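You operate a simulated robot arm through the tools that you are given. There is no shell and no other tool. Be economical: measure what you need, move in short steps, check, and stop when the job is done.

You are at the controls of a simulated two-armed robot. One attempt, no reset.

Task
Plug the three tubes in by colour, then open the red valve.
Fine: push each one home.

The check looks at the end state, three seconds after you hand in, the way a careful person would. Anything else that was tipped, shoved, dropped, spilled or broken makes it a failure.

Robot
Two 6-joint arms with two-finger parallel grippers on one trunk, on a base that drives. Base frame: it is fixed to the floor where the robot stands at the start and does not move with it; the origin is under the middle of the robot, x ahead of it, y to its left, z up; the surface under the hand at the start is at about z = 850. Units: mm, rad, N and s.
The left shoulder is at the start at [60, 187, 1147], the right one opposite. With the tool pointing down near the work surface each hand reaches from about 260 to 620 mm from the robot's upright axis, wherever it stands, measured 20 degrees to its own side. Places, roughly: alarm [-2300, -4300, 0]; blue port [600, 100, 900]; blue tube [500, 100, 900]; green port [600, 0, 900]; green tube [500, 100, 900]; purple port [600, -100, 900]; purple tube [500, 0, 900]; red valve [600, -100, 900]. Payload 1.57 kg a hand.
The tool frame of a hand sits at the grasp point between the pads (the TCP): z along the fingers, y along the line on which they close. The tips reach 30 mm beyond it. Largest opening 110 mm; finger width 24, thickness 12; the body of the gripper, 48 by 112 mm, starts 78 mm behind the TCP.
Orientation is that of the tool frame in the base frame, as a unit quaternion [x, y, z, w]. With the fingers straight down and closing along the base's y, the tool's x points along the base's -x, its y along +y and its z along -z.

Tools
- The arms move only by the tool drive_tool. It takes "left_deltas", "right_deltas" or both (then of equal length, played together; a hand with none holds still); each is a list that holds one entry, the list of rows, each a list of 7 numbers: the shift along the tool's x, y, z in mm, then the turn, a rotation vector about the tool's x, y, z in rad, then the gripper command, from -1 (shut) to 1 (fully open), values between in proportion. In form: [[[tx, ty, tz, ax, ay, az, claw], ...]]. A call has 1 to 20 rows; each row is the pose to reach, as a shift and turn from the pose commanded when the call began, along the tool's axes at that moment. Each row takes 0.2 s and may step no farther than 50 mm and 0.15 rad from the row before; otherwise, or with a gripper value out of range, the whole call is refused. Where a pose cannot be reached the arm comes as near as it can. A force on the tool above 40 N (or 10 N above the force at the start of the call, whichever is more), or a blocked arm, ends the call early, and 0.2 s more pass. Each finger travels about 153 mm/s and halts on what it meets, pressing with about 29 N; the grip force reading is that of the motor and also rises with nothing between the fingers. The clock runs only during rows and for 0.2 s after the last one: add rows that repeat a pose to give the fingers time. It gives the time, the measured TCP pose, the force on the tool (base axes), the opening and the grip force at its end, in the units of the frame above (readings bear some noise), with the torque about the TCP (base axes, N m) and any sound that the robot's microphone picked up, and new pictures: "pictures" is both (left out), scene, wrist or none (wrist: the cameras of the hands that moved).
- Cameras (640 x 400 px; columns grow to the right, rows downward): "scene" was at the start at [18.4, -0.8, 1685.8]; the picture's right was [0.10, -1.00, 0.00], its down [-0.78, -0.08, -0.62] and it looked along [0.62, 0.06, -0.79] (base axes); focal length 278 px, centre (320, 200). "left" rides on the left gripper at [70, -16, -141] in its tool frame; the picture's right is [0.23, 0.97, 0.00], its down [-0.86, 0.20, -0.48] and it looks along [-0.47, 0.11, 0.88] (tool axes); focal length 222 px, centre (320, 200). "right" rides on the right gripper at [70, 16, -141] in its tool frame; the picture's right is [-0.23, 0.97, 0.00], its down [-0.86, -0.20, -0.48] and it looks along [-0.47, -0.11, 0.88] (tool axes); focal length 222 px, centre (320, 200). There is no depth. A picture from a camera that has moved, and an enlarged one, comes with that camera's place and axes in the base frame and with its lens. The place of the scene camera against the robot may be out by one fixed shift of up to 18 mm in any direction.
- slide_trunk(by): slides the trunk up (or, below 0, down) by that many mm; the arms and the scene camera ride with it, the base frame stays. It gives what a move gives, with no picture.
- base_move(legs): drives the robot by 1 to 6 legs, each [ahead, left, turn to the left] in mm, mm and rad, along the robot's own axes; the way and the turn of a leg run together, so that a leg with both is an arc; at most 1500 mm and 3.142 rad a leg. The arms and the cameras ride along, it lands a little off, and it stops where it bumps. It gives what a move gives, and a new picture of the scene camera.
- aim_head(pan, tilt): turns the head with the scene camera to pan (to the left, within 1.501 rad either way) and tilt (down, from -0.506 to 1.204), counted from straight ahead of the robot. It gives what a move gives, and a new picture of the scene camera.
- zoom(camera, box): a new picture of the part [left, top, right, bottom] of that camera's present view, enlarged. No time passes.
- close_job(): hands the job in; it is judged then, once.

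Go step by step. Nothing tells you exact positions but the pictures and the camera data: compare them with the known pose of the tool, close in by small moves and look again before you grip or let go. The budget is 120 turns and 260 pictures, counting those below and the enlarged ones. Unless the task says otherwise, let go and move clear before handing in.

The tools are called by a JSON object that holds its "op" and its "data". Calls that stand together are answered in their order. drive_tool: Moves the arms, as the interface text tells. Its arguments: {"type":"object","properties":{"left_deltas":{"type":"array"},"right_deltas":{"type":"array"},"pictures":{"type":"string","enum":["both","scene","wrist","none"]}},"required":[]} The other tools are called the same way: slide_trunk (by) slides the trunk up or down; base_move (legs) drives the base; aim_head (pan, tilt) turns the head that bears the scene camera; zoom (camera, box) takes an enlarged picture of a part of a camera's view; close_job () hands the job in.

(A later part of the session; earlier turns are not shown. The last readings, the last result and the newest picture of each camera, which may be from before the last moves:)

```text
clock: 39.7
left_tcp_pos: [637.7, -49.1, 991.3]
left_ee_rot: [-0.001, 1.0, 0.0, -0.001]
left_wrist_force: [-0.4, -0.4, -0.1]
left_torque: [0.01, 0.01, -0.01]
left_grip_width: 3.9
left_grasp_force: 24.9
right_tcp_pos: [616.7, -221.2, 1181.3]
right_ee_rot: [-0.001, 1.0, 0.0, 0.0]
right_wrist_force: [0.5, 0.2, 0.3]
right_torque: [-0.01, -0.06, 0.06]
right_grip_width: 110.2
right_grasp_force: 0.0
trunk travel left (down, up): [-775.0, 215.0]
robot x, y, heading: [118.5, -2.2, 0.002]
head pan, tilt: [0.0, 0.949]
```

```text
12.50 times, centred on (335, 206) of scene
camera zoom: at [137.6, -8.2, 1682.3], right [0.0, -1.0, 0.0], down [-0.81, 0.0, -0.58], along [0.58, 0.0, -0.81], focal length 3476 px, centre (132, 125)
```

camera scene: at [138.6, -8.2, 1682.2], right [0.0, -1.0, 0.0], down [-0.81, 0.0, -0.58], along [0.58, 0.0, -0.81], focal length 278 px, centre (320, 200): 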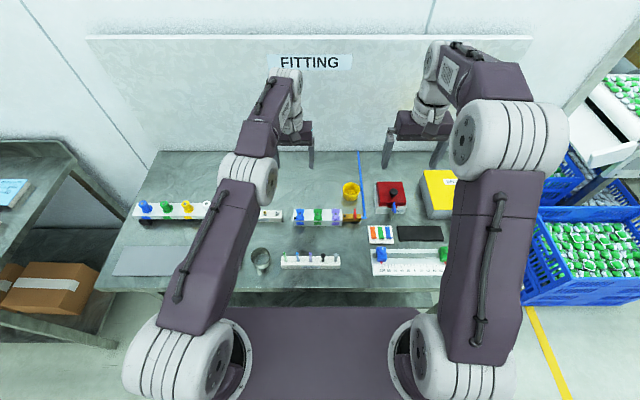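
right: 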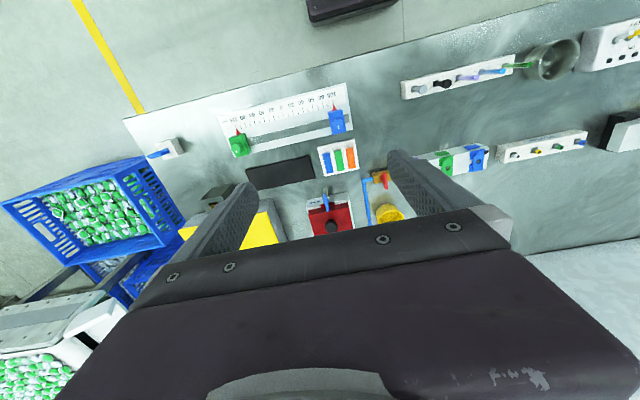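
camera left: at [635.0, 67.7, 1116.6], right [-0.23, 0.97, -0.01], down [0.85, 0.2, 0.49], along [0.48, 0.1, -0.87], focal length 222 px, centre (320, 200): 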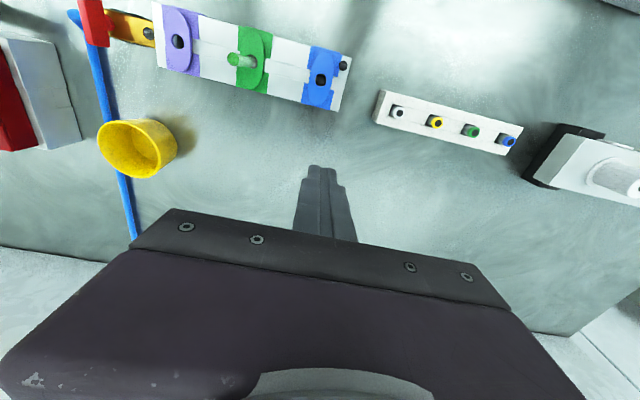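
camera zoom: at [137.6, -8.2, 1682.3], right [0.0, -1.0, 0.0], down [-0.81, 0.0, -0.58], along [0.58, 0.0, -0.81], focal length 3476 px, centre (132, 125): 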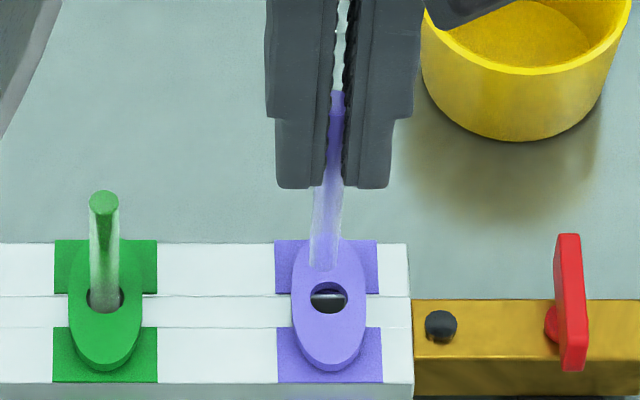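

Purple tube end needs about +0.7 x, -2.2 y. Applying and lowering toward the rim.

{"op": "drive_tool", "data": {"left_deltas": [[[-0.7, -2.2, 0, 0, 0, 0, -1], [-0.7, -2.2, 8, 0, 0, 0, -1], [-0.7, -2.2, 16, 0, 0, 0, -1], [-0.7, -2.2, 16, 0, 0, 0, -1]]], "pictures": "none"}}

{"op": "zoom", "data": {"camera": "left", "box": [290, 130, 370, 180]}}

{"op": "zoom", "data": {"camera": "scene", "box": [310, 190, 360, 222]}}

```text
clock: 40.7
left_tcp_pos: [639.6, -50.1, 973.4]
left_ee_rot: [0.0, 1.0, 0.0, 0.0]
left_wrist_force: [0.1, 0.2, 0.3]
left_torque: [-0.03, 0.03, 0.0]
left_grip_width: 4.2
left_grasp_force: 24.8
right_tcp_pos: [616.8, -222.6, 1181.2]
right_ee_rot: [-0.001, 1.0, 0.0, -0.001]
right_wrist_force: [0.4, 0.9, 0.2]
right_torque: [-0.01, -0.02, 0.0]
right_grip_width: 109.8
right_grasp_force: 0.1
trunk travel left (down, up): [-775.0, 215.0]
robot x, y, heading: [122.9, -1.4, 0.003]
head pan, tilt: [0.0, 0.949]
```

```text
8.00 times, centred on (330, 155) of left
camera zoom: at [569.9, -68.1, 1114.5], right [-0.23, 0.97, 0.0], down [0.85, 0.2, 0.48], along [0.47, 0.11, -0.88], focal length 1777 px, centre (240, 560)
```

zoom: 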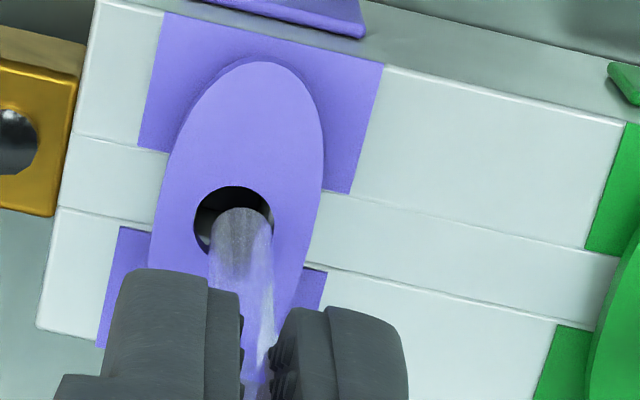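

```text
12.50 times, centred on (335, 206) of scene
camera zoom: at [137.1, -8.2, 1682.3], right [0.0, -1.0, 0.0], down [-0.81, 0.0, -0.58], along [0.58, 0.0, -0.81], focal length 3476 px, centre (132, 125)
```

zoom: 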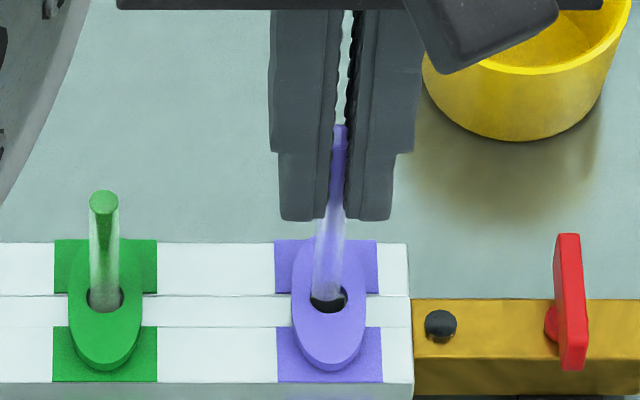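

Nearly centred: +0.6 x, -0.6 y, then lower into the hole.

{"op": "drive_tool", "data": {"left_deltas": [[[-0.6, -0.6, 0, 0, 0, 0, -1], [-0.6, -0.6, 3, 0, 0, 0, -1], [-0.6, -0.6, 6, 0, 0, 0, -1], [-0.6, -0.6, 9, 0, 0, 0, -1], [-0.6, -0.6, 12, 0, 0, 0, -1], [-0.6, -0.6, 12, 0, 0, 0, -1]]], "pictures": "none"}}

{"op": "zoom", "data": {"camera": "left", "box": [290, 130, 370, 180]}}

{"op": "zoom", "data": {"camera": "scene", "box": [310, 190, 360, 222]}}

```text
clock: 42.1
left_tcp_pos: [640.4, -52.6, 961.6]
left_ee_rot: [-0.001, 1.0, 0.0, 0.001]
left_wrist_force: [-1.5, 0.7, -0.4]
left_torque: [-0.01, 0.11, 0.01]
left_grip_width: 4.0
left_grasp_force: 24.8
right_tcp_pos: [617.2, -222.2, 1182.9]
right_ee_rot: [-0.001, 1.0, 0.0, 0.0]
right_wrist_force: [0.7, -0.1, 0.1]
right_torque: [0.02, 0.01, 0.0]
right_grip_width: 109.9
right_grasp_force: 0.2
trunk travel left (down, up): [-775.0, 215.0]
robot x, y, heading: [122.1, 1.8, 0.001]
head pan, tilt: [0.0, 0.949]
```

```text
8.00 times, centred on (330, 155) of left
camera zoom: at [570.8, -68.9, 1102.3], right [-0.23, 0.97, 0.0], down [0.85, 0.2, 0.48], along [0.47, 0.11, -0.88], focal length 1777 px, centre (240, 560)
```

zoom: 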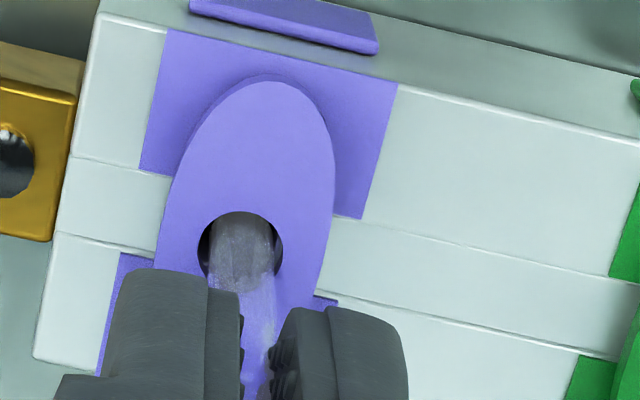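

```text
12.50 times, centred on (335, 206) of scene
camera zoom: at [136.8, -8.2, 1682.3], right [0.0, -1.0, 0.0], down [-0.81, 0.0, -0.58], along [0.58, 0.0, -0.81], focal length 3476 px, centre (132, 125)
```

zoom: 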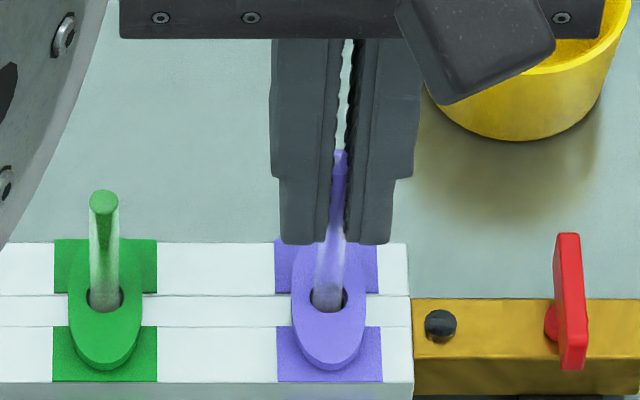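

Purple is in the hole. Pushing down to the stop.

{"op": "drive_tool", "data": {"left_deltas": [[[0.4, 0, 4, 0, 0, 0, -1], [0.4, 0, 8, 0, 0, 0, -1], [0.4, 0, 12, 0, 0, 0, -1], [0.4, 0, 15, 0, 0, 0, -1], [0.4, 0, 17, 0, 0, 0, -1], [0.4, 0, 19, 0, 0, 0, -1], [0.4, 0, 21, 0, 0, 0, -1], [0.4, 0, 23, 0, 0, 0, -1]]], "pictures": "none"}}

{"op": "zoom", "data": {"camera": "scene", "box": [310, 190, 360, 222]}}

```text
clock: 43.9
left_tcp_pos: [640.0, -52.1, 939.2]
left_ee_rot: [-0.002, 1.0, 0.0, 0.002]
left_wrist_force: [1.3, -0.6, 18.4]
left_torque: [-0.06, -0.08, 0.02]
left_grip_width: 4.5
left_grasp_force: 25.6
right_tcp_pos: [614.8, -222.8, 1182.6]
right_ee_rot: [-0.001, 1.0, 0.0, 0.0]
right_wrist_force: [-0.2, -0.2, -0.5]
right_torque: [-0.02, 0.01, -0.01]
right_grip_width: 110.2
right_grasp_force: 0.0
trunk travel left (down, up): [-775.0, 215.0]
robot x, y, heading: [119.2, -0.7, 0.005]
head pan, tilt: [0.0, 0.949]
```

```text
12.50 times, centred on (335, 206) of scene
camera zoom: at [134.6, -8.0, 1682.4], right [0.0, -1.0, 0.0], down [-0.81, 0.0, -0.58], along [0.58, 0.0, -0.81], focal length 3476 px, centre (132, 125)
```

zoom: 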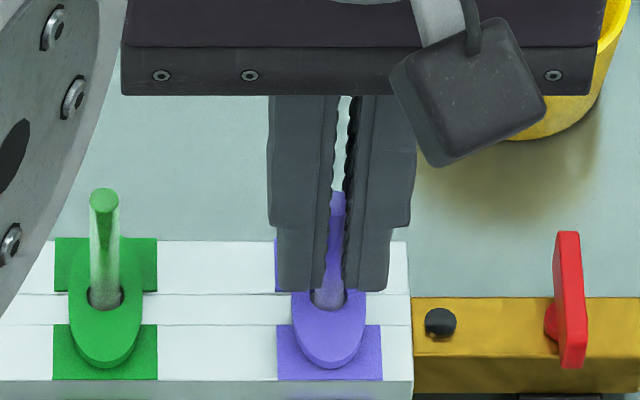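

All three stop at the same height, but here the grip slips at about 18 N, so I'll press purple on its top with closed fingers as I did green, to make sure it's home.

{"op": "drive_tool", "data": {"left_deltas": [[[0, 0, -2, 0, 0, 0, -0.7], [0, 0, -2, 0, 0, 0, -0.7], [0, 0, -25, 0, 0, 0, -0.7], [0, 0, -45, 0, 0, 0, -0.7], [0, 0, -45, 0, 0, 0, -1], [0, 0, -45, 0, 0, 0, -1]]], "pictures": "none"}}

{"op": "zoom", "data": {"camera": "scene", "box": [310, 190, 360, 222]}}

{"op": "drive_tool", "data": {"left_deltas": [[[0, 0, 10, 0, 0, 0, -1], [0, 0, 13, 0, 0, 0, -1], [0, 0, 14, 0, 0, 0, -1], [0, 0, 15, 0, 0, 0, -1], [0, 0, 16, 0, 0, 0, -1], [0, 0, 17, 0, 0, 0, -1], [0, 0, 18, 0, 0, 0, -1], [0, 0, 19, 0, 0, 0, -1], [0, 0, 20, 0, 0, 0, -1], [0, 0, 21, 0, 0, 0, -1]]], "pictures": "none"}}

{"op": "zoom", "data": {"camera": "scene", "box": [310, 190, 360, 222]}}

```text
clock: 45.3
left_tcp_pos: [641.3, -51.7, 984.9]
left_ee_rot: [-0.001, 1.0, -0.001, 0.001]
left_wrist_force: [-0.2, -1.0, -0.6]
left_torque: [0.03, 0.05, -0.02]
left_grip_width: 0.0
left_grasp_force: 21.4
right_tcp_pos: [616.1, -223.2, 1181.8]
right_ee_rot: [-0.001, 1.0, 0.0, 0.001]
right_wrist_force: [0.7, 0.0, 0.4]
right_torque: [-0.01, -0.04, -0.02]
right_grip_width: 109.9
right_grasp_force: 0.1
trunk travel left (down, up): [-775.0, 215.0]
robot x, y, heading: [124.2, -0.9, 0.005]
head pan, tilt: [0.0, 0.949]
```

```text
12.50 times, centred on (335, 206) of scene
camera zoom: at [137.3, -8.2, 1682.3], right [0.0, -1.0, 0.0], down [-0.81, 0.0, -0.58], along [0.58, 0.0, -0.81], focal length 3476 px, centre (132, 125)
```

zoom: 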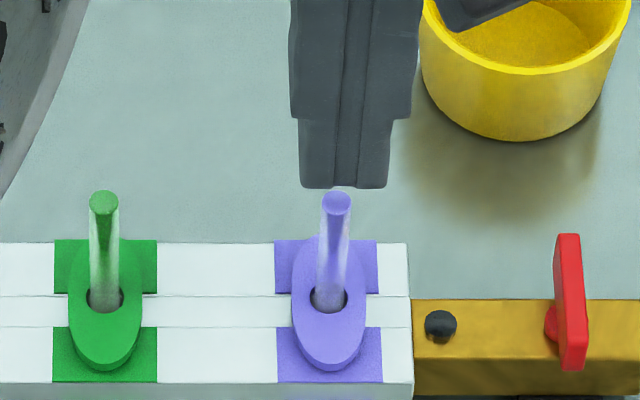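

```text
clock: 47.0
left_tcp_pos: [643.6, -53.8, 971.1]
left_ee_rot: [-0.002, 1.0, -0.002, 0.008]
left_wrist_force: [-1.4, 0.6, 25.4]
left_torque: [0.05, 0.17, 0.01]
left_grip_width: 0.1
left_grasp_force: 21.4
right_tcp_pos: [614.5, -223.1, 1183.4]
right_ee_rot: [-0.001, 1.0, 0.0, 0.001]
right_wrist_force: [1.3, 0.5, -0.1]
right_torque: [0.01, 0.05, 0.01]
right_grip_width: 110.1
right_grasp_force: 0.0
trunk travel left (down, up): [-775.0, 215.0]
robot x, y, heading: [124.5, -1.6, 0.003]
head pan, tilt: [0.0, 0.949]
stopped in row 8 (left hand): the force on the tool passed its limit at 42 N (the readings are from after the stop); the commanded pose is now the measured one
```

```text
12.50 times, centred on (335, 206) of scene
camera zoom: at [135.2, -7.9, 1682.2], right [0.0, -1.0, 0.0], down [-0.81, 0.0, -0.58], along [0.58, 0.0, -0.81], focal length 3476 px, centre (132, 125)
```

zoom: 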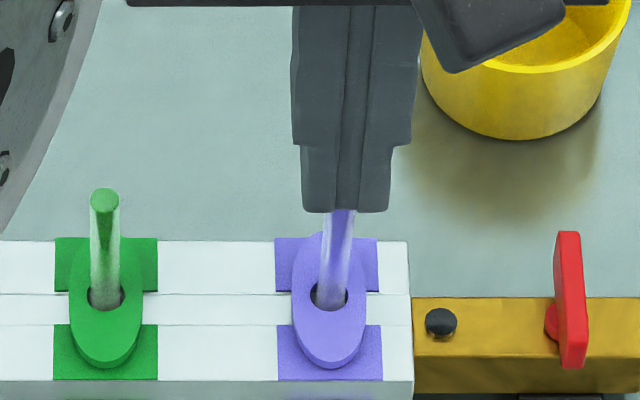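

Purple gives the same hard stop at the same height (941) at 42 N, so all three are home. Now I'll retract the left hand and bring the right one near the valve for a look.

{"op": "drive_tool", "data": {"left_deltas": [[[0, 0, -40, -0.004, 0.016, 0, -1], [0, 0, -85, -0.004, 0.016, 0, -1], [10, 45, -100, -0.004, 0.016, 0, -1], [40, 85, -110, -0.004, 0.016, 0, -1], [70, 125, -110, -0.004, 0.016, 0, -1], [90, 170, -110, -0.004, 0.016, 0, -1], [100, 215, -110, -0.004, 0.016, 0, -1], [100, 250, -110, -0.004, 0.016, 0, -1]]], "right_deltas": [[[0, 0, 0, 0, 0, 0, 1], [0, 0, 0, 0, 0, 0, 1], [-15, 10, 20, 0, 0, 0, 0.6], [-30, 20, 60, 0, 0, 0, 0.3], [-45, 35, 100, 0, 0, 0, 0.2], [-60, 50, 140, 0, 0, 0, 0], [-65, 70, 160, 0, 0, 0, -0.2], [-65, 85, 160, 0, 0, 0, -0.2]]], "pictures": "both"}}

{"op": "zoom", "data": {"camera": "right", "box": [240, 70, 400, 170]}}

{"op": "zoom", "data": {"camera": "scene", "box": [280, 175, 380, 237]}}

```text
refused: row 4 steps farther than a row can; nothing moved
```

```text
4.00 times, centred on (320, 120) of right
camera zoom: at [544.6, -206.9, 1323.5], right [0.23, 0.97, 0.0], down [0.85, -0.2, 0.48], along [0.47, -0.11, -0.88], focal length 888 px, centre (320, 520)
```

zoom: 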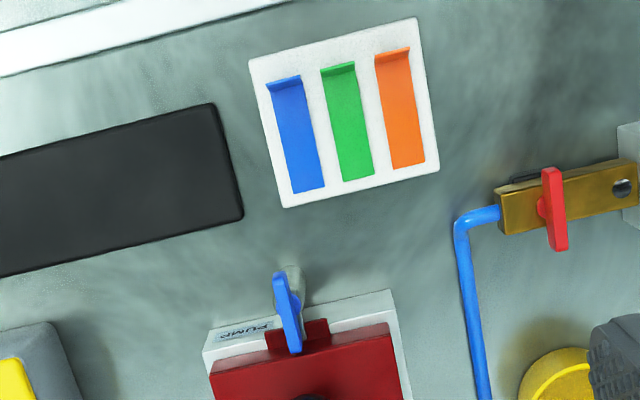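

```text
6.40 times, centred on (330, 206) of scene
camera zoom: at [135.2, -7.9, 1682.2], right [0.0, -1.0, 0.0], down [-0.81, 0.0, -0.58], along [0.58, 0.0, -0.81], focal length 1780 px, centre (256, 162)
```

zoom: 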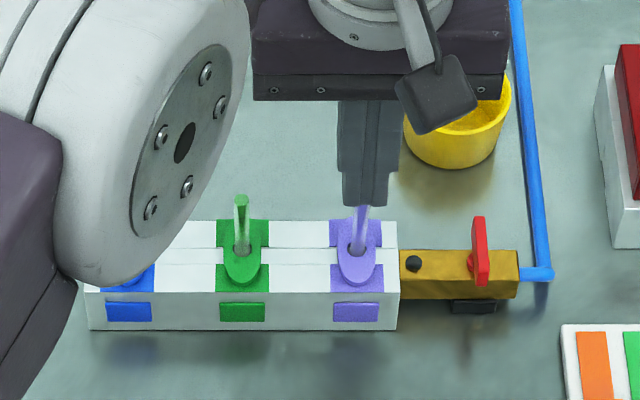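

The lever is a horizontal bar on a vertical stub, now lying crosswise to the pipe (closed), at about (637, -117, 897). Moving the hands again, in smaller steps.

{"op": "drive_tool", "data": {"left_deltas": [[[0, 0, -40, -0.004, 0.016, 0, -1], [0, 0, -85, -0.004, 0.016, 0, -1], [10, 45, -95, -0.004, 0.016, 0, -1], [30, 85, -105, -0.004, 0.016, 0, -1], [50, 125, -110, -0.004, 0.016, 0, -1], [70, 168, -110, -0.004, 0.016, 0, -1], [80, 212, -110, -0.004, 0.016, 0, -1], [80, 250, -110, -0.004, 0.016, 0, -1]]], "right_deltas": [[[0, 0, 0, 0, 0, 0, 1], [0, 0, 0, 0, 0, 0, 1], [-10, 10, 20, 0, 0, 0, 0.6], [-25, 20, 60, 0, 0, 0, 0.3], [-40, 35, 100, 0, 0, 0, 0.2], [-50, 50, 140, 0, 0, 0, 0], [-55, 70, 160, 0, 0, 0, -0.2], [-55, 90, 160, 0, 0, 0, -0.2]]], "pictures": "scene"}}

{"op": "zoom", "data": {"camera": "right", "box": [220, 70, 420, 195]}}

{"op": "zoom", "data": {"camera": "scene", "box": [280, 185, 380, 247]}}

```text
clock: 48.8
left_tcp_pos: [564.7, 199.6, 1075.4]
left_ee_rot: [-0.001, 1.0, -0.001, -0.005]
left_wrist_force: [0.8, 0.7, -0.7]
left_torque: [-0.04, 0.02, 0.01]
left_grip_width: 0.0
left_grasp_force: 20.9
right_tcp_pos: [672.6, -131.9, 1022.6]
right_ee_rot: [-0.001, 1.0, -0.001, 0.0]
right_wrist_force: [-0.9, -0.2, -0.3]
right_torque: [-0.07, -0.03, -0.02]
right_grip_width: 44.2
right_grasp_force: 0.1
trunk travel left (down, up): [-775.0, 215.0]
robot x, y, heading: [124.4, 2.1, -0.001]
head pan, tilt: [0.0, 0.949]
camera scene: at [137.0, -5.8, 1682.3], right [0.0, -1.0, 0.0], down [-0.81, 0.0, -0.58], along [0.58, 0.0, -0.81], focal length 278 px, centre (320, 200)
```

scene: 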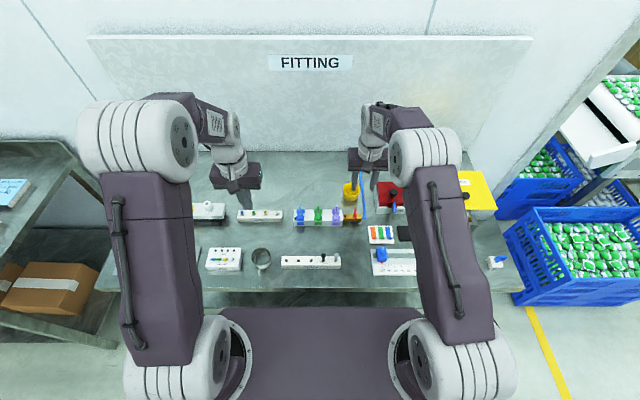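

```text
3.20 times, centred on (320, 132) of right
camera zoom: at [600.6, -115.4, 1163.7], right [0.23, 0.97, 0.0], down [0.86, -0.2, 0.48], along [0.47, -0.11, -0.88], focal length 711 px, centre (320, 416)
```

zoom: 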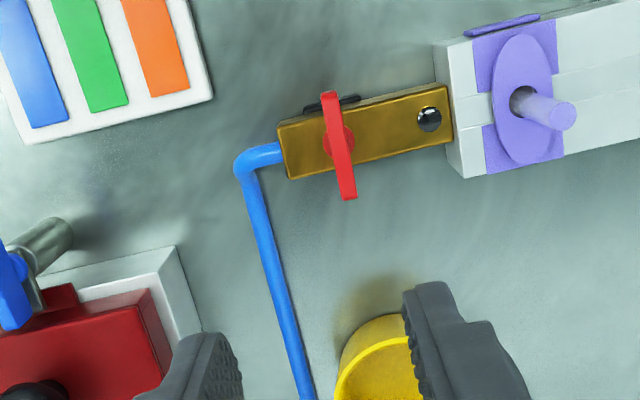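

```text
6.40 times, centred on (330, 216) of scene
camera zoom: at [137.0, -5.8, 1682.3], right [0.0, -1.0, 0.0], down [-0.81, 0.0, -0.58], along [0.58, 0.0, -0.81], focal length 1780 px, centre (256, 98)
```

zoom: 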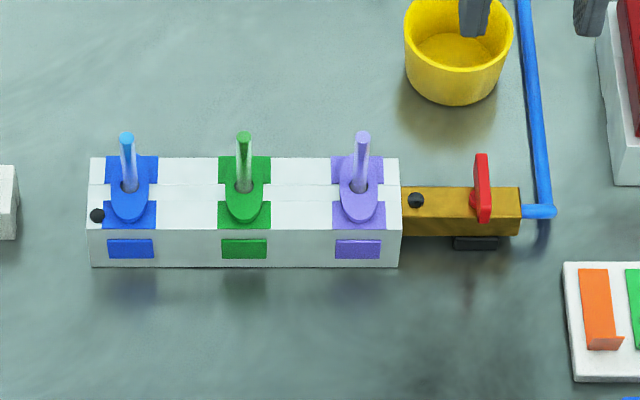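

All three tubes stand level. Zooming on the lever before moving over it.

{"op": "zoom", "data": {"camera": "right", "box": [300, 90, 370, 140]}}

{"op": "zoom", "data": {"camera": "scene", "box": [340, 205, 370, 225]}}

```text
8.00 times, centred on (335, 115) of right
camera zoom: at [600.6, -115.4, 1163.7], right [0.23, 0.97, 0.0], down [0.86, -0.2, 0.48], along [0.47, -0.11, -0.88], focal length 1777 px, centre (200, 880)
```

zoom: 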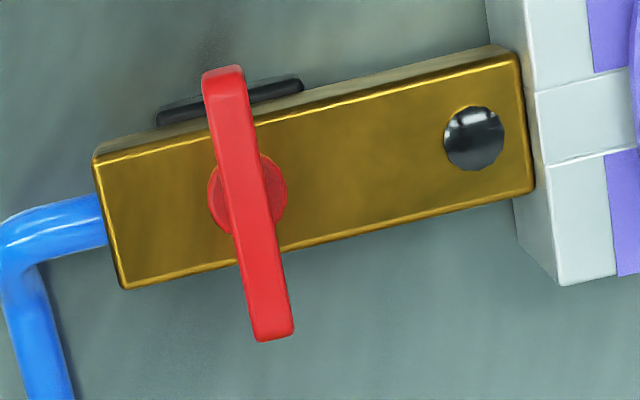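

```text
16.00 times, centred on (355, 215) of scene
camera zoom: at [137.0, -5.8, 1682.3], right [0.0, -1.0, 0.0], down [-0.81, 0.0, -0.58], along [0.58, 0.0, -0.81], focal length 4450 px, centre (-240, -40)
```

zoom: 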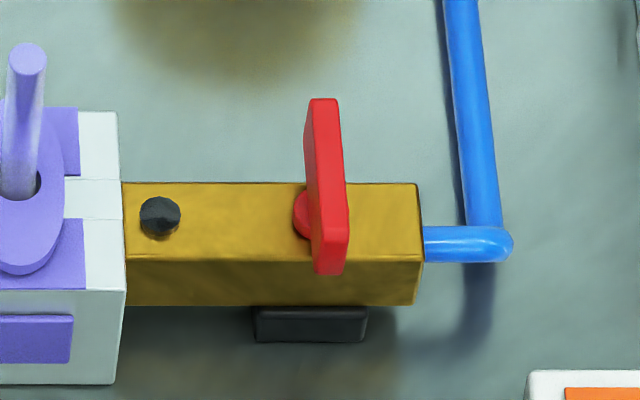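

The pivot is at about (638, -116). Moving the right hand above it, tips still over the bar.

{"op": "drive_tool", "data": {"right_deltas": [[[15, 6, 20, 0, 0, 0, -0.4], [35, 16, 40, 0, 0, 0, -0.5], [35, 16, 60, 0, 0, 0, -0.5], [35, 16, 72, 0, 0, 0, -0.5], [35, 16, 72, 0, 0, 0, -0.5]]], "pictures": "none"}}

{"op": "zoom", "data": {"camera": "right", "box": [280, 120, 360, 170]}}

{"op": "zoom", "data": {"camera": "scene", "box": [330, 190, 380, 222]}}

```text
clock: 50.0
left_tcp_pos: [563.6, 198.3, 1075.8]
left_ee_rot: [0.0, 1.0, 0.001, -0.005]
left_wrist_force: [-0.7, 0.4, -0.1]
left_torque: [0.05, 0.01, 0.02]
left_grip_width: 0.0
left_grasp_force: 21.0
right_tcp_pos: [636.9, -116.3, 949.9]
right_ee_rot: [-0.001, 1.0, 0.0, 0.001]
right_wrist_force: [0.3, 0.7, 0.0]
right_torque: [0.02, 0.0, 0.01]
right_grip_width: 27.4
right_grasp_force: 0.0
trunk travel left (down, up): [-775.0, 215.0]
robot x, y, heading: [122.7, -5.4, 0.004]
head pan, tilt: [0.0, 0.949]
```

```text
8.00 times, centred on (320, 145) of right
camera zoom: at [565.8, -100.8, 1091.7], right [0.23, 0.97, 0.0], down [0.86, -0.2, 0.48], along [0.47, -0.11, -0.88], focal length 1777 px, centre (320, 640)
```

zoom: 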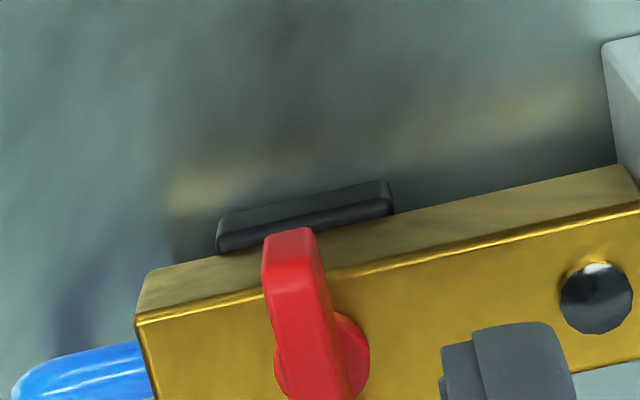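

```text
12.50 times, centred on (355, 206) of scene
camera zoom: at [136.7, -7.6, 1682.3], right [0.0, -1.0, 0.0], down [-0.81, 0.0, -0.58], along [0.58, 0.0, -0.81], focal length 3476 px, centre (-118, 125)
```

zoom: 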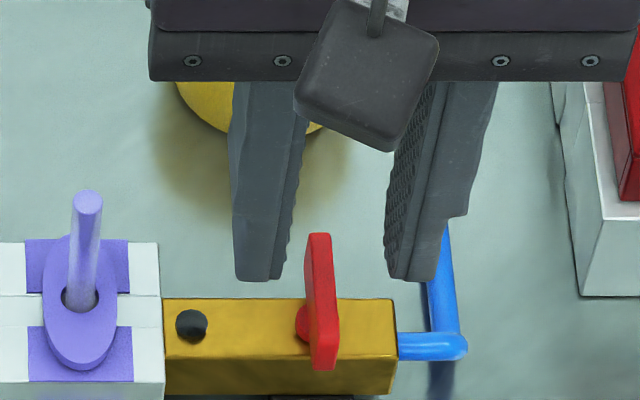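

The fingers straddle the bar symmetrically. Lowering so the tips overlap the bar by some 8 mm.

{"op": "drive_tool", "data": {"right_deltas": [[[0, 0, 10, 0, 0, 0, -0.5], [0, 0, 20, 0, 0, 0, -0.5], [0, 0, 27, 0, 0, 0, -0.5], [0, 0, 27, 0, 0, 0, -0.5]]], "pictures": "none"}}

{"op": "zoom", "data": {"camera": "right", "box": [270, 130, 370, 192]}}

{"op": "zoom", "data": {"camera": "scene", "box": [330, 190, 380, 222]}}

```text
clock: 51.0
left_tcp_pos: [563.7, 197.8, 1078.4]
left_ee_rot: [-0.001, 1.0, 0.0, -0.006]
left_wrist_force: [-0.4, -0.1, -0.5]
left_torque: [0.01, 0.01, -0.02]
left_grip_width: 0.2
left_grasp_force: 21.7
right_tcp_pos: [637.2, -116.2, 922.6]
right_ee_rot: [-0.001, 1.0, 0.0, 0.0]
right_wrist_force: [0.1, -0.4, 0.4]
right_torque: [0.02, 0.02, -0.04]
right_grip_width: 27.7
right_grasp_force: 0.1
trunk travel left (down, up): [-775.0, 215.0]
robot x, y, heading: [120.4, 1.4, 0.002]
head pan, tilt: [0.0, 0.949]
```

```text
6.40 times, centred on (320, 161) of right
camera zoom: at [566.4, -101.2, 1064.2], right [0.23, 0.97, 0.0], down [0.86, -0.2, 0.48], along [0.47, -0.11, -0.88], focal length 1422 px, centre (320, 450)
```

zoom: 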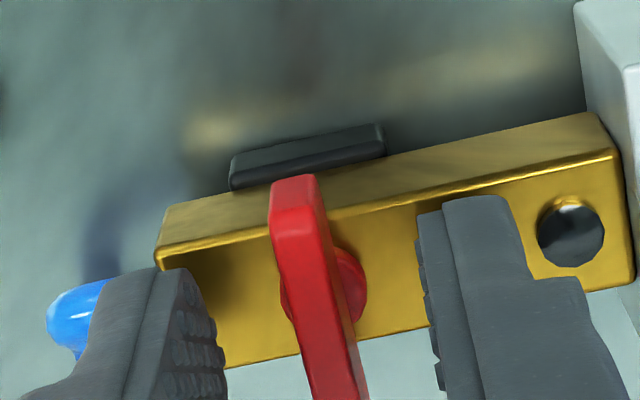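

```text
12.50 times, centred on (355, 206) of scene
camera zoom: at [137.2, -8.0, 1682.3], right [0.0, -1.0, 0.0], down [-0.81, 0.0, -0.58], along [0.58, 0.0, -0.81], focal length 3476 px, centre (-118, 125)
```

zoom: 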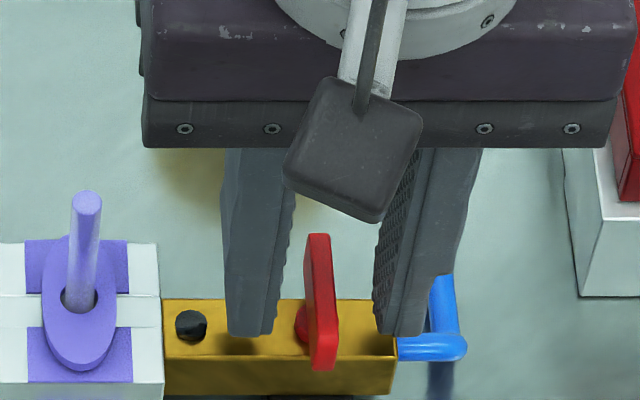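

Fingers are either side of the bar. Closing on it, then a small trial twist.

{"op": "drive_tool", "data": {"right_deltas": [[[0, 0, 0, 0, 0, 0, -0.8], [0, 0, 0, 0, 0, 0, -1], [0, 0, 0, 0, 0, 0, -1], [0, 0, 0, 0, 0, 0, -1]]], "pictures": "none"}}

{"op": "drive_tool", "data": {"right_deltas": [[[0, 0, 0, 0, 0, 0.07, -1], [0, 0, 0, 0, 0, 0.14, -1], [0, 0, 0, 0, 0, 0.21, -1]]], "pictures": "none"}}

{"op": "zoom", "data": {"camera": "right", "box": [270, 130, 370, 192]}}

{"op": "zoom", "data": {"camera": "scene", "box": [330, 190, 380, 222]}}

```text
clock: 52.0
left_tcp_pos: [563.8, 197.8, 1077.0]
left_ee_rot: [-0.001, 1.0, 0.001, -0.006]
left_wrist_force: [-0.6, 0.0, -0.4]
left_torque: [-0.04, 0.02, -0.01]
left_grip_width: 0.0
left_grasp_force: 21.3
right_tcp_pos: [637.4, -116.4, 922.7]
right_ee_rot: [-0.001, 1.0, 0.0, 0.0]
right_wrist_force: [-1.0, 0.2, -2.0]
right_torque: [0.02, -0.17, -0.08]
right_grip_width: 6.0
right_grasp_force: 25.7
trunk travel left (down, up): [-775.0, 215.0]
robot x, y, heading: [121.7, 0.9, 0.0]
head pan, tilt: [0.0, 0.949]
```

```text
clock: 52.8
left_tcp_pos: [562.7, 196.8, 1075.6]
left_ee_rot: [-0.001, 1.0, 0.001, -0.006]
left_wrist_force: [0.3, 0.3, 0.0]
left_torque: [-0.01, 0.0, 0.0]
left_grip_width: 0.2
left_grasp_force: 20.9
right_tcp_pos: [637.7, -117.6, 922.6]
right_ee_rot: [0.104, 0.995, -0.001, 0.0]
right_wrist_force: [-1.4, 0.5, -5.0]
right_torque: [-0.15, -0.71, 0.0]
right_grip_width: 6.0
right_grasp_force: 25.2
trunk travel left (down, up): [-775.0, 215.0]
robot x, y, heading: [122.7, 0.7, 0.0]
head pan, tilt: [0.0, 0.949]
```

```text
6.40 times, centred on (320, 161) of right
camera zoom: at [571.5, -86.5, 1064.3], right [0.42, 0.91, 0.0], down [0.8, -0.37, 0.48], along [0.43, -0.2, -0.88], focal length 1422 px, centre (320, 450)
```

zoom: 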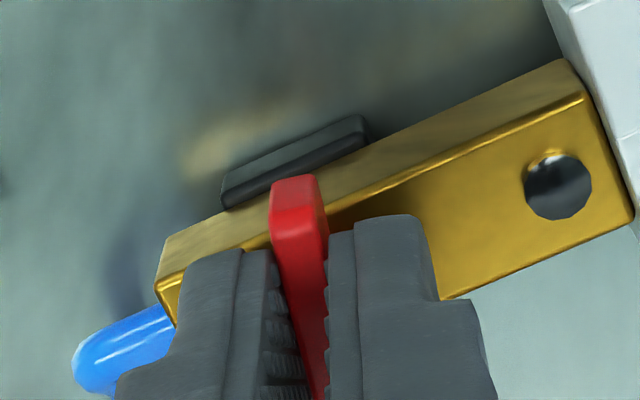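

```text
12.50 times, centred on (355, 206) of scene
camera zoom: at [137.7, -8.1, 1682.2], right [0.0, -1.0, 0.0], down [-0.81, 0.0, -0.58], along [0.58, 0.0, -0.81], focal length 3476 px, centre (-118, 125)
```

zoom: 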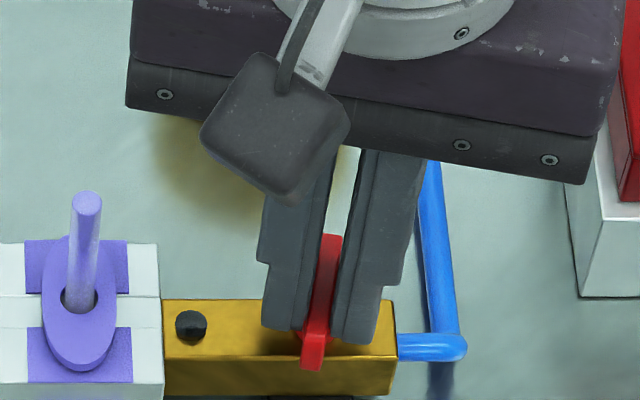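

The lever turns freely with the hand (clockwise, no twisting resistance). Continuing the turn.

{"op": "drive_tool", "data": {"right_deltas": [[[0, 0, 0, 0, 0, 0.14, -1], [0, 0, 0, 0, 0, 0.28, -1], [0, 0, 0, 0, 0, 0.42, -1], [0, 0, 0, 0, 0, 0.56, -1], [0, 0, 0, 0, 0, 0.7, -1], [0, 0, 0, 0, 0, 0.7, -1]]], "pictures": "none"}}

{"op": "zoom", "data": {"camera": "scene", "box": [330, 190, 380, 222]}}

```text
clock: 54.2
left_tcp_pos: [564.8, 198.9, 1076.7]
left_ee_rot: [-0.001, 1.0, 0.001, -0.006]
left_wrist_force: [0.3, -0.6, -0.1]
left_torque: [0.02, 0.01, 0.0]
left_grip_width: 0.1
left_grasp_force: 21.3
right_tcp_pos: [638.3, -114.6, 922.5]
right_ee_rot: [0.44, 0.898, -0.001, 0.001]
right_wrist_force: [5.6, 10.7, -1.1]
right_torque: [0.84, 0.27, 0.01]
right_grip_width: 6.1
right_grasp_force: 25.4
trunk travel left (down, up): [-775.0, 215.0]
robot x, y, heading: [121.7, 1.2, 0.0]
head pan, tilt: [0.0, 0.949]
heard: click
```

```text
12.50 times, centred on (355, 206) of scene
camera zoom: at [139.2, -5.8, 1682.3], right [0.0, -1.0, 0.0], down [-0.81, 0.0, -0.58], along [0.58, 0.0, -0.81], focal length 3476 px, centre (-118, 125)
```

zoom: 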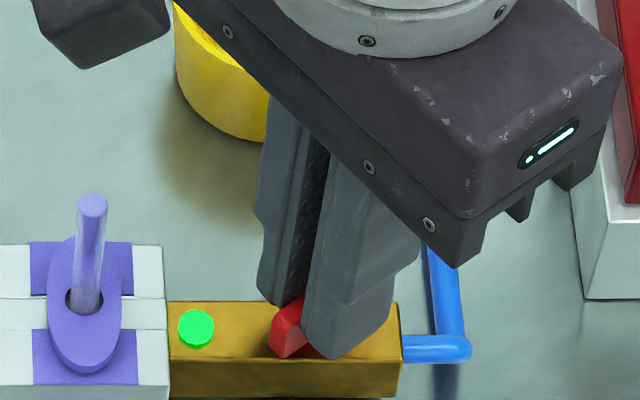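

A click sounded and the valve's indicator lit green. Finishing the turn to the full quarter while easing the side load.

{"op": "drive_tool", "data": {"right_deltas": [[[0.5, 1, 0, 0, 0, 0.13, -1], [0.5, 1, 0, 0, 0, 0.26, -1], [0.5, 1, 0, 0, 0, 0.39, -1], [0.5, 1, 0, 0, 0, 0.52, -1], [0.5, 1, 0, 0, 0, 0.65, -1], [0.5, 1, 0, 0, 0, 0.65, -1]]], "pictures": "none"}}

{"op": "zoom", "data": {"camera": "scene", "box": [280, 180, 380, 242]}}

```text
clock: 55.6
left_tcp_pos: [565.5, 199.3, 1075.3]
left_ee_rot: [-0.001, 1.0, 0.0, -0.006]
left_wrist_force: [0.5, -0.8, 0.3]
left_torque: [-0.01, 0.01, 0.0]
left_grip_width: 0.0
left_grasp_force: 21.7
right_tcp_pos: [639.1, -116.1, 923.6]
right_ee_rot: [0.704, 0.711, 0.0, 0.001]
right_wrist_force: [13.3, 7.5, 4.0]
right_torque: [-0.18, -0.29, 0.01]
right_grip_width: 5.6
right_grasp_force: 25.4
trunk travel left (down, up): [-775.0, 215.0]
robot x, y, heading: [122.0, 0.5, -0.001]
head pan, tilt: [0.0, 0.949]
```

```text
6.40 times, centred on (330, 211) of scene
camera zoom: at [139.8, -5.7, 1682.3], right [0.0, -1.0, 0.0], down [-0.81, 0.0, -0.58], along [0.58, 0.0, -0.81], focal length 1780 px, centre (256, 130)
```

zoom: 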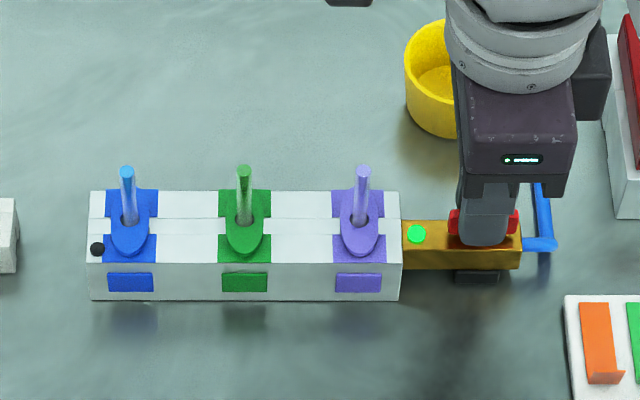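

The lever now lies along the pipe and the valve lamp is green, but the lamp on the left end of the port block is still dark. I'll release and back off, then look at the block.

{"op": "drive_tool", "data": {"right_deltas": [[[0, 0, 0, 0, 0, 0, -0.65], [0, 0, 0, 0, 0, 0, -0.65], [0, 0, -20, 0, 0, 0, -0.65], [0, 0, -60, 0, 0, 0, -0.65], [0, 0, -100, 0, 0, 0, -0.65], [0, 0, -140, 0, 0, 0, -0.65]]], "pictures": "none"}}

{"op": "zoom", "data": {"camera": "scene", "box": [280, 180, 380, 242]}}

{"op": "zoom", "data": {"camera": "right", "box": [200, 40, 440, 190]}}

```text
clock: 57.0
left_tcp_pos: [563.3, 197.3, 1077.1]
left_ee_rot: [-0.001, 1.0, 0.001, -0.004]
left_wrist_force: [0.3, -0.3, -0.6]
left_torque: [0.01, -0.03, -0.03]
left_grip_width: 0.0
left_grasp_force: 21.4
right_tcp_pos: [639.2, -114.6, 1063.6]
right_ee_rot: [0.703, 0.711, 0.0, 0.001]
right_wrist_force: [-0.3, 0.3, 0.1]
right_torque: [-0.04, -0.01, 0.01]
right_grip_width: 19.5
right_grasp_force: 0.0
trunk travel left (down, up): [-775.0, 215.0]
robot x, y, heading: [122.9, -1.1, 0.002]
head pan, tilt: [0.0, 0.949]
```

```text
6.40 times, centred on (330, 211) of scene
camera zoom: at [136.1, -8.2, 1682.3], right [0.0, -1.0, 0.0], down [-0.81, 0.0, -0.58], along [0.58, 0.0, -0.81], focal length 1780 px, centre (256, 130)
```

zoom: 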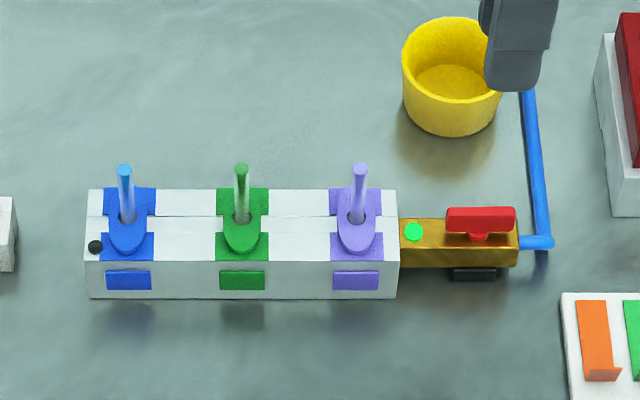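

```text
2.67 times, centred on (320, 115) of right
camera zoom: at [653.6, -45.2, 1204.6], right [0.98, -0.22, 0.0], down [-0.19, -0.86, 0.48], along [-0.1, -0.47, -0.88], focal length 592 px, centre (320, 427)
```

zoom: 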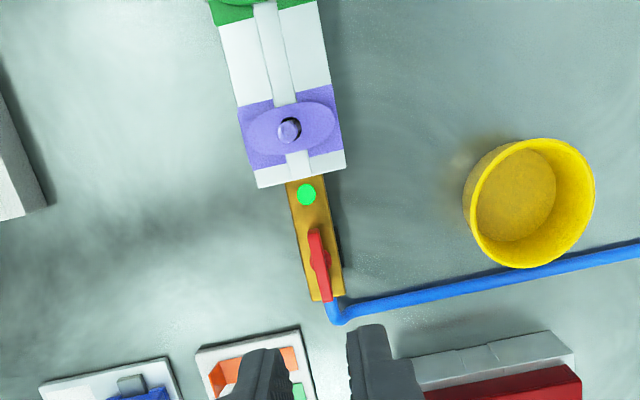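

The valve is open and parallel to its pipe. I'll move the right hand away, let some time pass, and watch the port block's lamp and the tubes.

{"op": "drive_tool", "data": {"right_deltas": [[[-5, -10, -40, 0, 0, 0, -0.65], [30, 0, -60, 0, 0, 0, -0.65], [60, 0, -60, 0, 0, 0, -0.65], [60, 0, -60, 0, 0, 0, -0.65], [60, 0, -60, 0, 0, 0, -0.65], [60, 0, -60, 0, 0, 0, -0.65], [60, 0, -60, 0, 0, 0, -0.65], [60, 0, -60, 0, 0, 0, -0.65]]], "pictures": "none"}}

{"op": "zoom", "data": {"camera": "scene", "box": [285, 195, 335, 227]}}

{"op": "zoom", "data": {"camera": "left", "box": [160, 60, 360, 185]}}

{"op": "zoom", "data": {"camera": "right", "box": [220, 0, 420, 125]}}

```text
clock: 58.8
left_tcp_pos: [564.2, 197.6, 1076.8]
left_ee_rot: [-0.001, 1.0, 0.001, -0.006]
left_wrist_force: [0.5, -0.2, -0.6]
left_torque: [-0.02, -0.02, 0.0]
left_grip_width: 0.1
left_grasp_force: 21.4
right_tcp_pos: [638.5, -52.6, 1124.4]
right_ee_rot: [0.703, 0.712, -0.001, -0.001]
right_wrist_force: [0.7, 0.9, -1.8]
right_torque: [0.04, -0.03, 0.0]
right_grip_width: 19.3
right_grasp_force: 0.2
trunk travel left (down, up): [-775.0, 215.0]
robot x, y, heading: [119.5, -1.5, -0.0]
head pan, tilt: [0.0, 0.949]
```

```text
12.50 times, centred on (310, 211) of scene
camera zoom: at [137.3, -7.9, 1682.3], right [0.0, -1.0, 0.0], down [-0.81, 0.0, -0.58], along [0.58, 0.0, -0.81], focal length 3476 px, centre (445, 62)
```

zoom: 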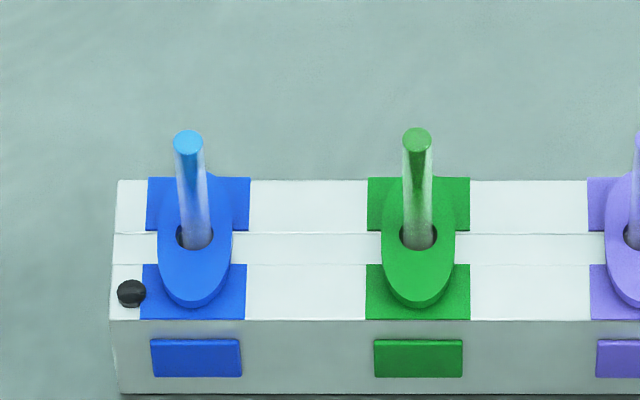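

```text
3.20 times, centred on (260, 122) of left
camera zoom: at [495.4, 180.1, 1218.2], right [-0.23, 0.97, 0.0], down [0.86, 0.2, 0.47], along [0.46, 0.11, -0.88], focal length 711 px, centre (512, 448)
```

zoom: 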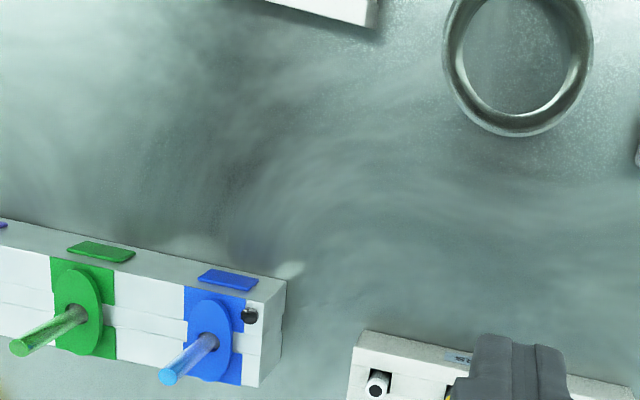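

```text
3.20 times, centred on (320, 62) of right
camera zoom: at [652.7, 16.2, 1265.0], right [0.98, -0.22, 0.0], down [-0.19, -0.86, 0.48], along [-0.1, -0.47, -0.88], focal length 711 px, centre (320, 640)
```

zoom: 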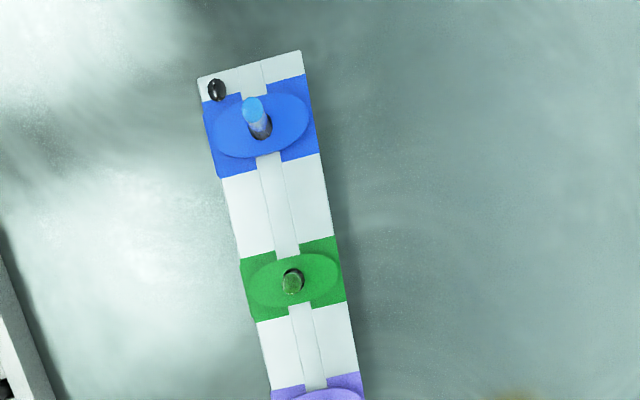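

Nothing has changed and the block's lamp stays dark, so the tubes may need a firmer push past a seal. I'll clear the right hand and bring the left over the blue tube for a slow, centred push on its top.

{"op": "drive_tool", "data": {"left_deltas": [[[-15, -20, 0, 0, -0.01, 0, -1], [-30, -40, 0, 0, -0.01, 0, -1], [-45, -65, 0, 0, -0.01, 0, -1], [-60, -90, 0, 0, -0.01, 0, -1], [-75, -131, 0, 0, -0.01, 0, -1], [-75, -131, 30, 0, -0.01, 0, -1], [-75, -131, 60, 0, -0.01, 0, -1], [-75, -131, 90, 0, -0.01, 0, -1], [-75, -131, 90, 0, -0.01, 0, -1]]], "right_deltas": [[[-45, 0, 0, 0, 0, 0, -0.65], [-90, 0, 0, 0, 0, 0, -0.65], [-135, 0, 0, 0, 0, 0, -0.65], [-170, 0, 0, 0, 0, 0, -0.65], [-170, 0, 0, 0, 0, 0, -0.65], [-170, 0, 0, 0, 0, 0, -0.65], [-170, 0, 0, 0, 0, 0, -0.65], [-170, 0, 0, 0, 0, 0, -0.65], [-170, 0, 0, 0, 0, 0, -0.65]]], "pictures": "none"}}

{"op": "zoom", "data": {"camera": "scene", "box": [285, 190, 335, 222]}}

{"op": "zoom", "data": {"camera": "left", "box": [280, 120, 380, 182]}}

```text
clock: 60.8
left_tcp_pos: [634.4, 68.9, 986.4]
left_ee_rot: [-0.001, 1.0, 0.001, -0.001]
left_wrist_force: [-0.7, 1.5, -0.3]
left_torque: [0.0, 0.01, -0.03]
left_grip_width: 0.0
left_grasp_force: 20.7
right_tcp_pos: [636.1, -225.3, 1122.9]
right_ee_rot: [0.703, 0.711, 0.0, 0.0]
right_wrist_force: [0.8, -0.3, 0.4]
right_torque: [-0.01, -0.02, 0.01]
right_grip_width: 19.0
right_grasp_force: 0.1
trunk travel left (down, up): [-775.0, 215.0]
robot x, y, heading: [122.3, -0.7, 0.001]
head pan, tilt: [0.0, 0.949]
```

```text
12.50 times, centred on (310, 206) of scene
camera zoom: at [136.7, -7.7, 1682.3], right [0.0, -1.0, 0.0], down [-0.81, 0.0, -0.58], along [0.58, 0.0, -0.81], focal length 3476 px, centre (445, 125)
```

zoom: 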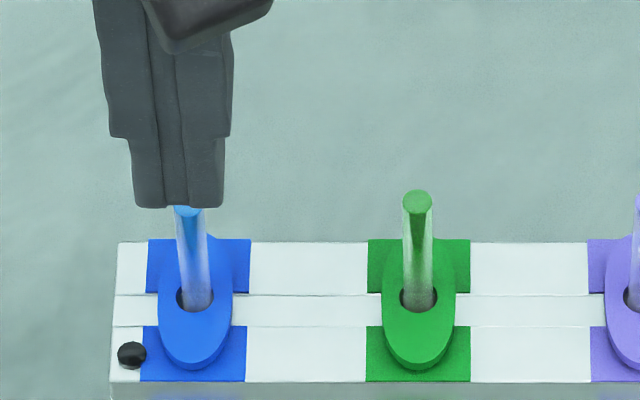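

```text
6.40 times, centred on (330, 151) of left
camera zoom: at [565.5, 50.4, 1127.0], right [-0.23, 0.97, 0.0], down [0.85, 0.2, 0.48], along [0.47, 0.11, -0.88], focal length 1422 px, centre (256, 514)
```

zoom: 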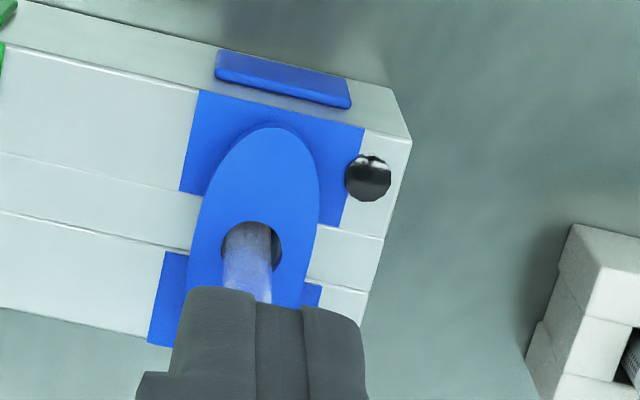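

Centring over the tube and pushing slowly to about 35 N, holding there.

{"op": "drive_tool", "data": {"left_deltas": [[[-4, -1.5, 0, 0, 0, 0, -1], [-4, -1.5, 10, 0, 0, 0, -1], [-4, -1.5, 14, 0, 0, 0, -1], [-4, -1.5, 15, 0, 0, 0, -1], [-4, -1.5, 16, 0, 0, 0, -1], [-4, -1.5, 17, 0, 0, 0, -1], [-4, -1.5, 18, 0, 0, 0, -1], [-4, -1.5, 18.6, 0, 0, 0, -1], [-4, -1.5, 18.6, 0, 0, 0, -1]]], "pictures": "none"}}

{"op": "zoom", "data": {"camera": "scene", "box": [285, 190, 335, 222]}}

```text
clock: 62.8
left_tcp_pos: [638.5, 63.8, 968.9]
left_ee_rot: [-0.001, 1.0, 0.001, 0.002]
left_wrist_force: [0.2, -1.4, 27.5]
left_torque: [0.01, 0.01, 0.01]
left_grip_width: 0.0
left_grasp_force: 21.1
right_tcp_pos: [634.4, -225.6, 1124.2]
right_ee_rot: [0.703, 0.712, 0.001, 0.001]
right_wrist_force: [-0.1, 0.5, -0.7]
right_torque: [-0.04, 0.0, 0.0]
right_grip_width: 19.3
right_grasp_force: 0.2
trunk travel left (down, up): [-775.0, 215.0]
robot x, y, heading: [120.8, 5.0, 0.003]
head pan, tilt: [0.0, 0.949]
```

```text
12.50 times, centred on (310, 206) of scene
camera zoom: at [132.7, -8.9, 1682.6], right [0.0, -1.0, 0.0], down [-0.81, 0.0, -0.58], along [0.58, 0.0, -0.81], focal length 3476 px, centre (445, 125)
```

zoom: 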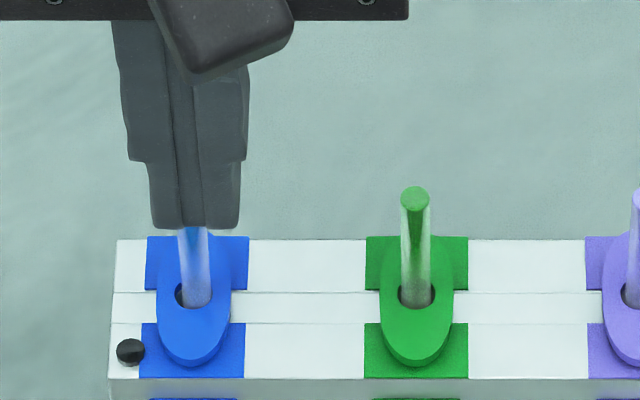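

27.5 N with blue's top at about 939. Pressing a little more and holding.

{"op": "drive_tool", "data": {"left_deltas": [[[0, 0, 0.5, 0, 0, 0, -1], [0, 0, 1, 0, 0, 0, -1], [0, 0, 1.4, 0, 0, 0, -1], [0, 0, 1.4, 0, 0, 0, -1]]], "pictures": "none"}}

{"op": "drive_tool", "data": {"left_deltas": [[[0, 0, 0.5, 0, 0, 0, -1], [0, 0, 1, 0, 0, 0, -1], [0, 0, 1.5, 0, 0, 0, -1], [0, 0, 2, 0, 0, 0, -1]]], "pictures": "none"}}

{"op": "zoom", "data": {"camera": "scene", "box": [285, 190, 335, 222]}}

```text
clock: 63.6
left_tcp_pos: [641.6, 63.6, 969.9]
left_ee_rot: [-0.001, 1.0, 0.0, 0.005]
left_wrist_force: [-1.6, -0.7, 28.3]
left_torque: [0.0, 0.1, 0.0]
left_grip_width: 0.2
left_grasp_force: 21.7
right_tcp_pos: [635.9, -225.0, 1122.8]
right_ee_rot: [0.703, 0.712, 0.0, 0.001]
right_wrist_force: [-0.5, 0.4, -0.4]
right_torque: [-0.01, 0.01, 0.0]
right_grip_width: 19.4
right_grasp_force: 0.1
trunk travel left (down, up): [-775.0, 215.0]
robot x, y, heading: [121.2, -0.7, 0.004]
head pan, tilt: [0.0, 0.949]
stopped in row 4 (left hand): the force on the tool passed its limit at 40 N (the readings are from after the stop); the commanded pose is now the measured one
```

```text
clock: 64.3
left_tcp_pos: [642.8, 64.0, 969.2]
left_ee_rot: [-0.001, 1.0, -0.001, 0.007]
left_wrist_force: [-1.6, -0.3, 26.4]
left_torque: [0.05, 0.13, 0.02]
left_grip_width: 0.0
left_grasp_force: 21.4
right_tcp_pos: [636.4, -224.3, 1123.4]
right_ee_rot: [0.702, 0.712, 0.0, 0.001]
right_wrist_force: [0.1, 0.1, 0.1]
right_torque: [-0.03, 0.03, -0.07]
right_grip_width: 19.1
right_grasp_force: 0.1
trunk travel left (down, up): [-775.0, 215.0]
robot x, y, heading: [120.9, 2.7, 0.001]
head pan, tilt: [0.0, 0.949]
stopped in row 3 (left hand): the force on the tool passed its limit at 41 N (the readings are from after the stop); the commanded pose is now the measured one
```

```text
12.50 times, centred on (310, 206) of scene
camera zoom: at [134.8, -8.2, 1682.2], right [0.0, -1.0, 0.0], down [-0.81, 0.0, -0.58], along [0.58, 0.0, -0.81], focal length 3476 px, centre (445, 125)
```

zoom: 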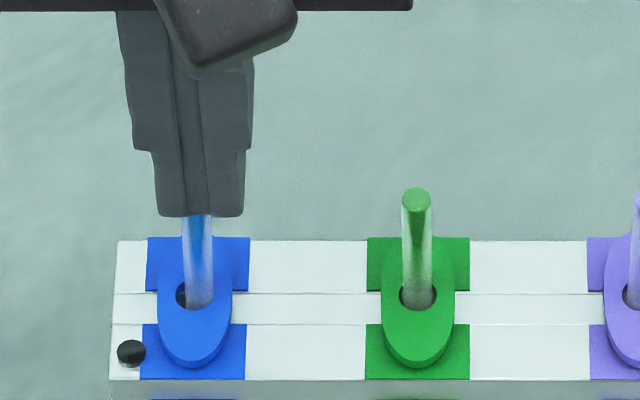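

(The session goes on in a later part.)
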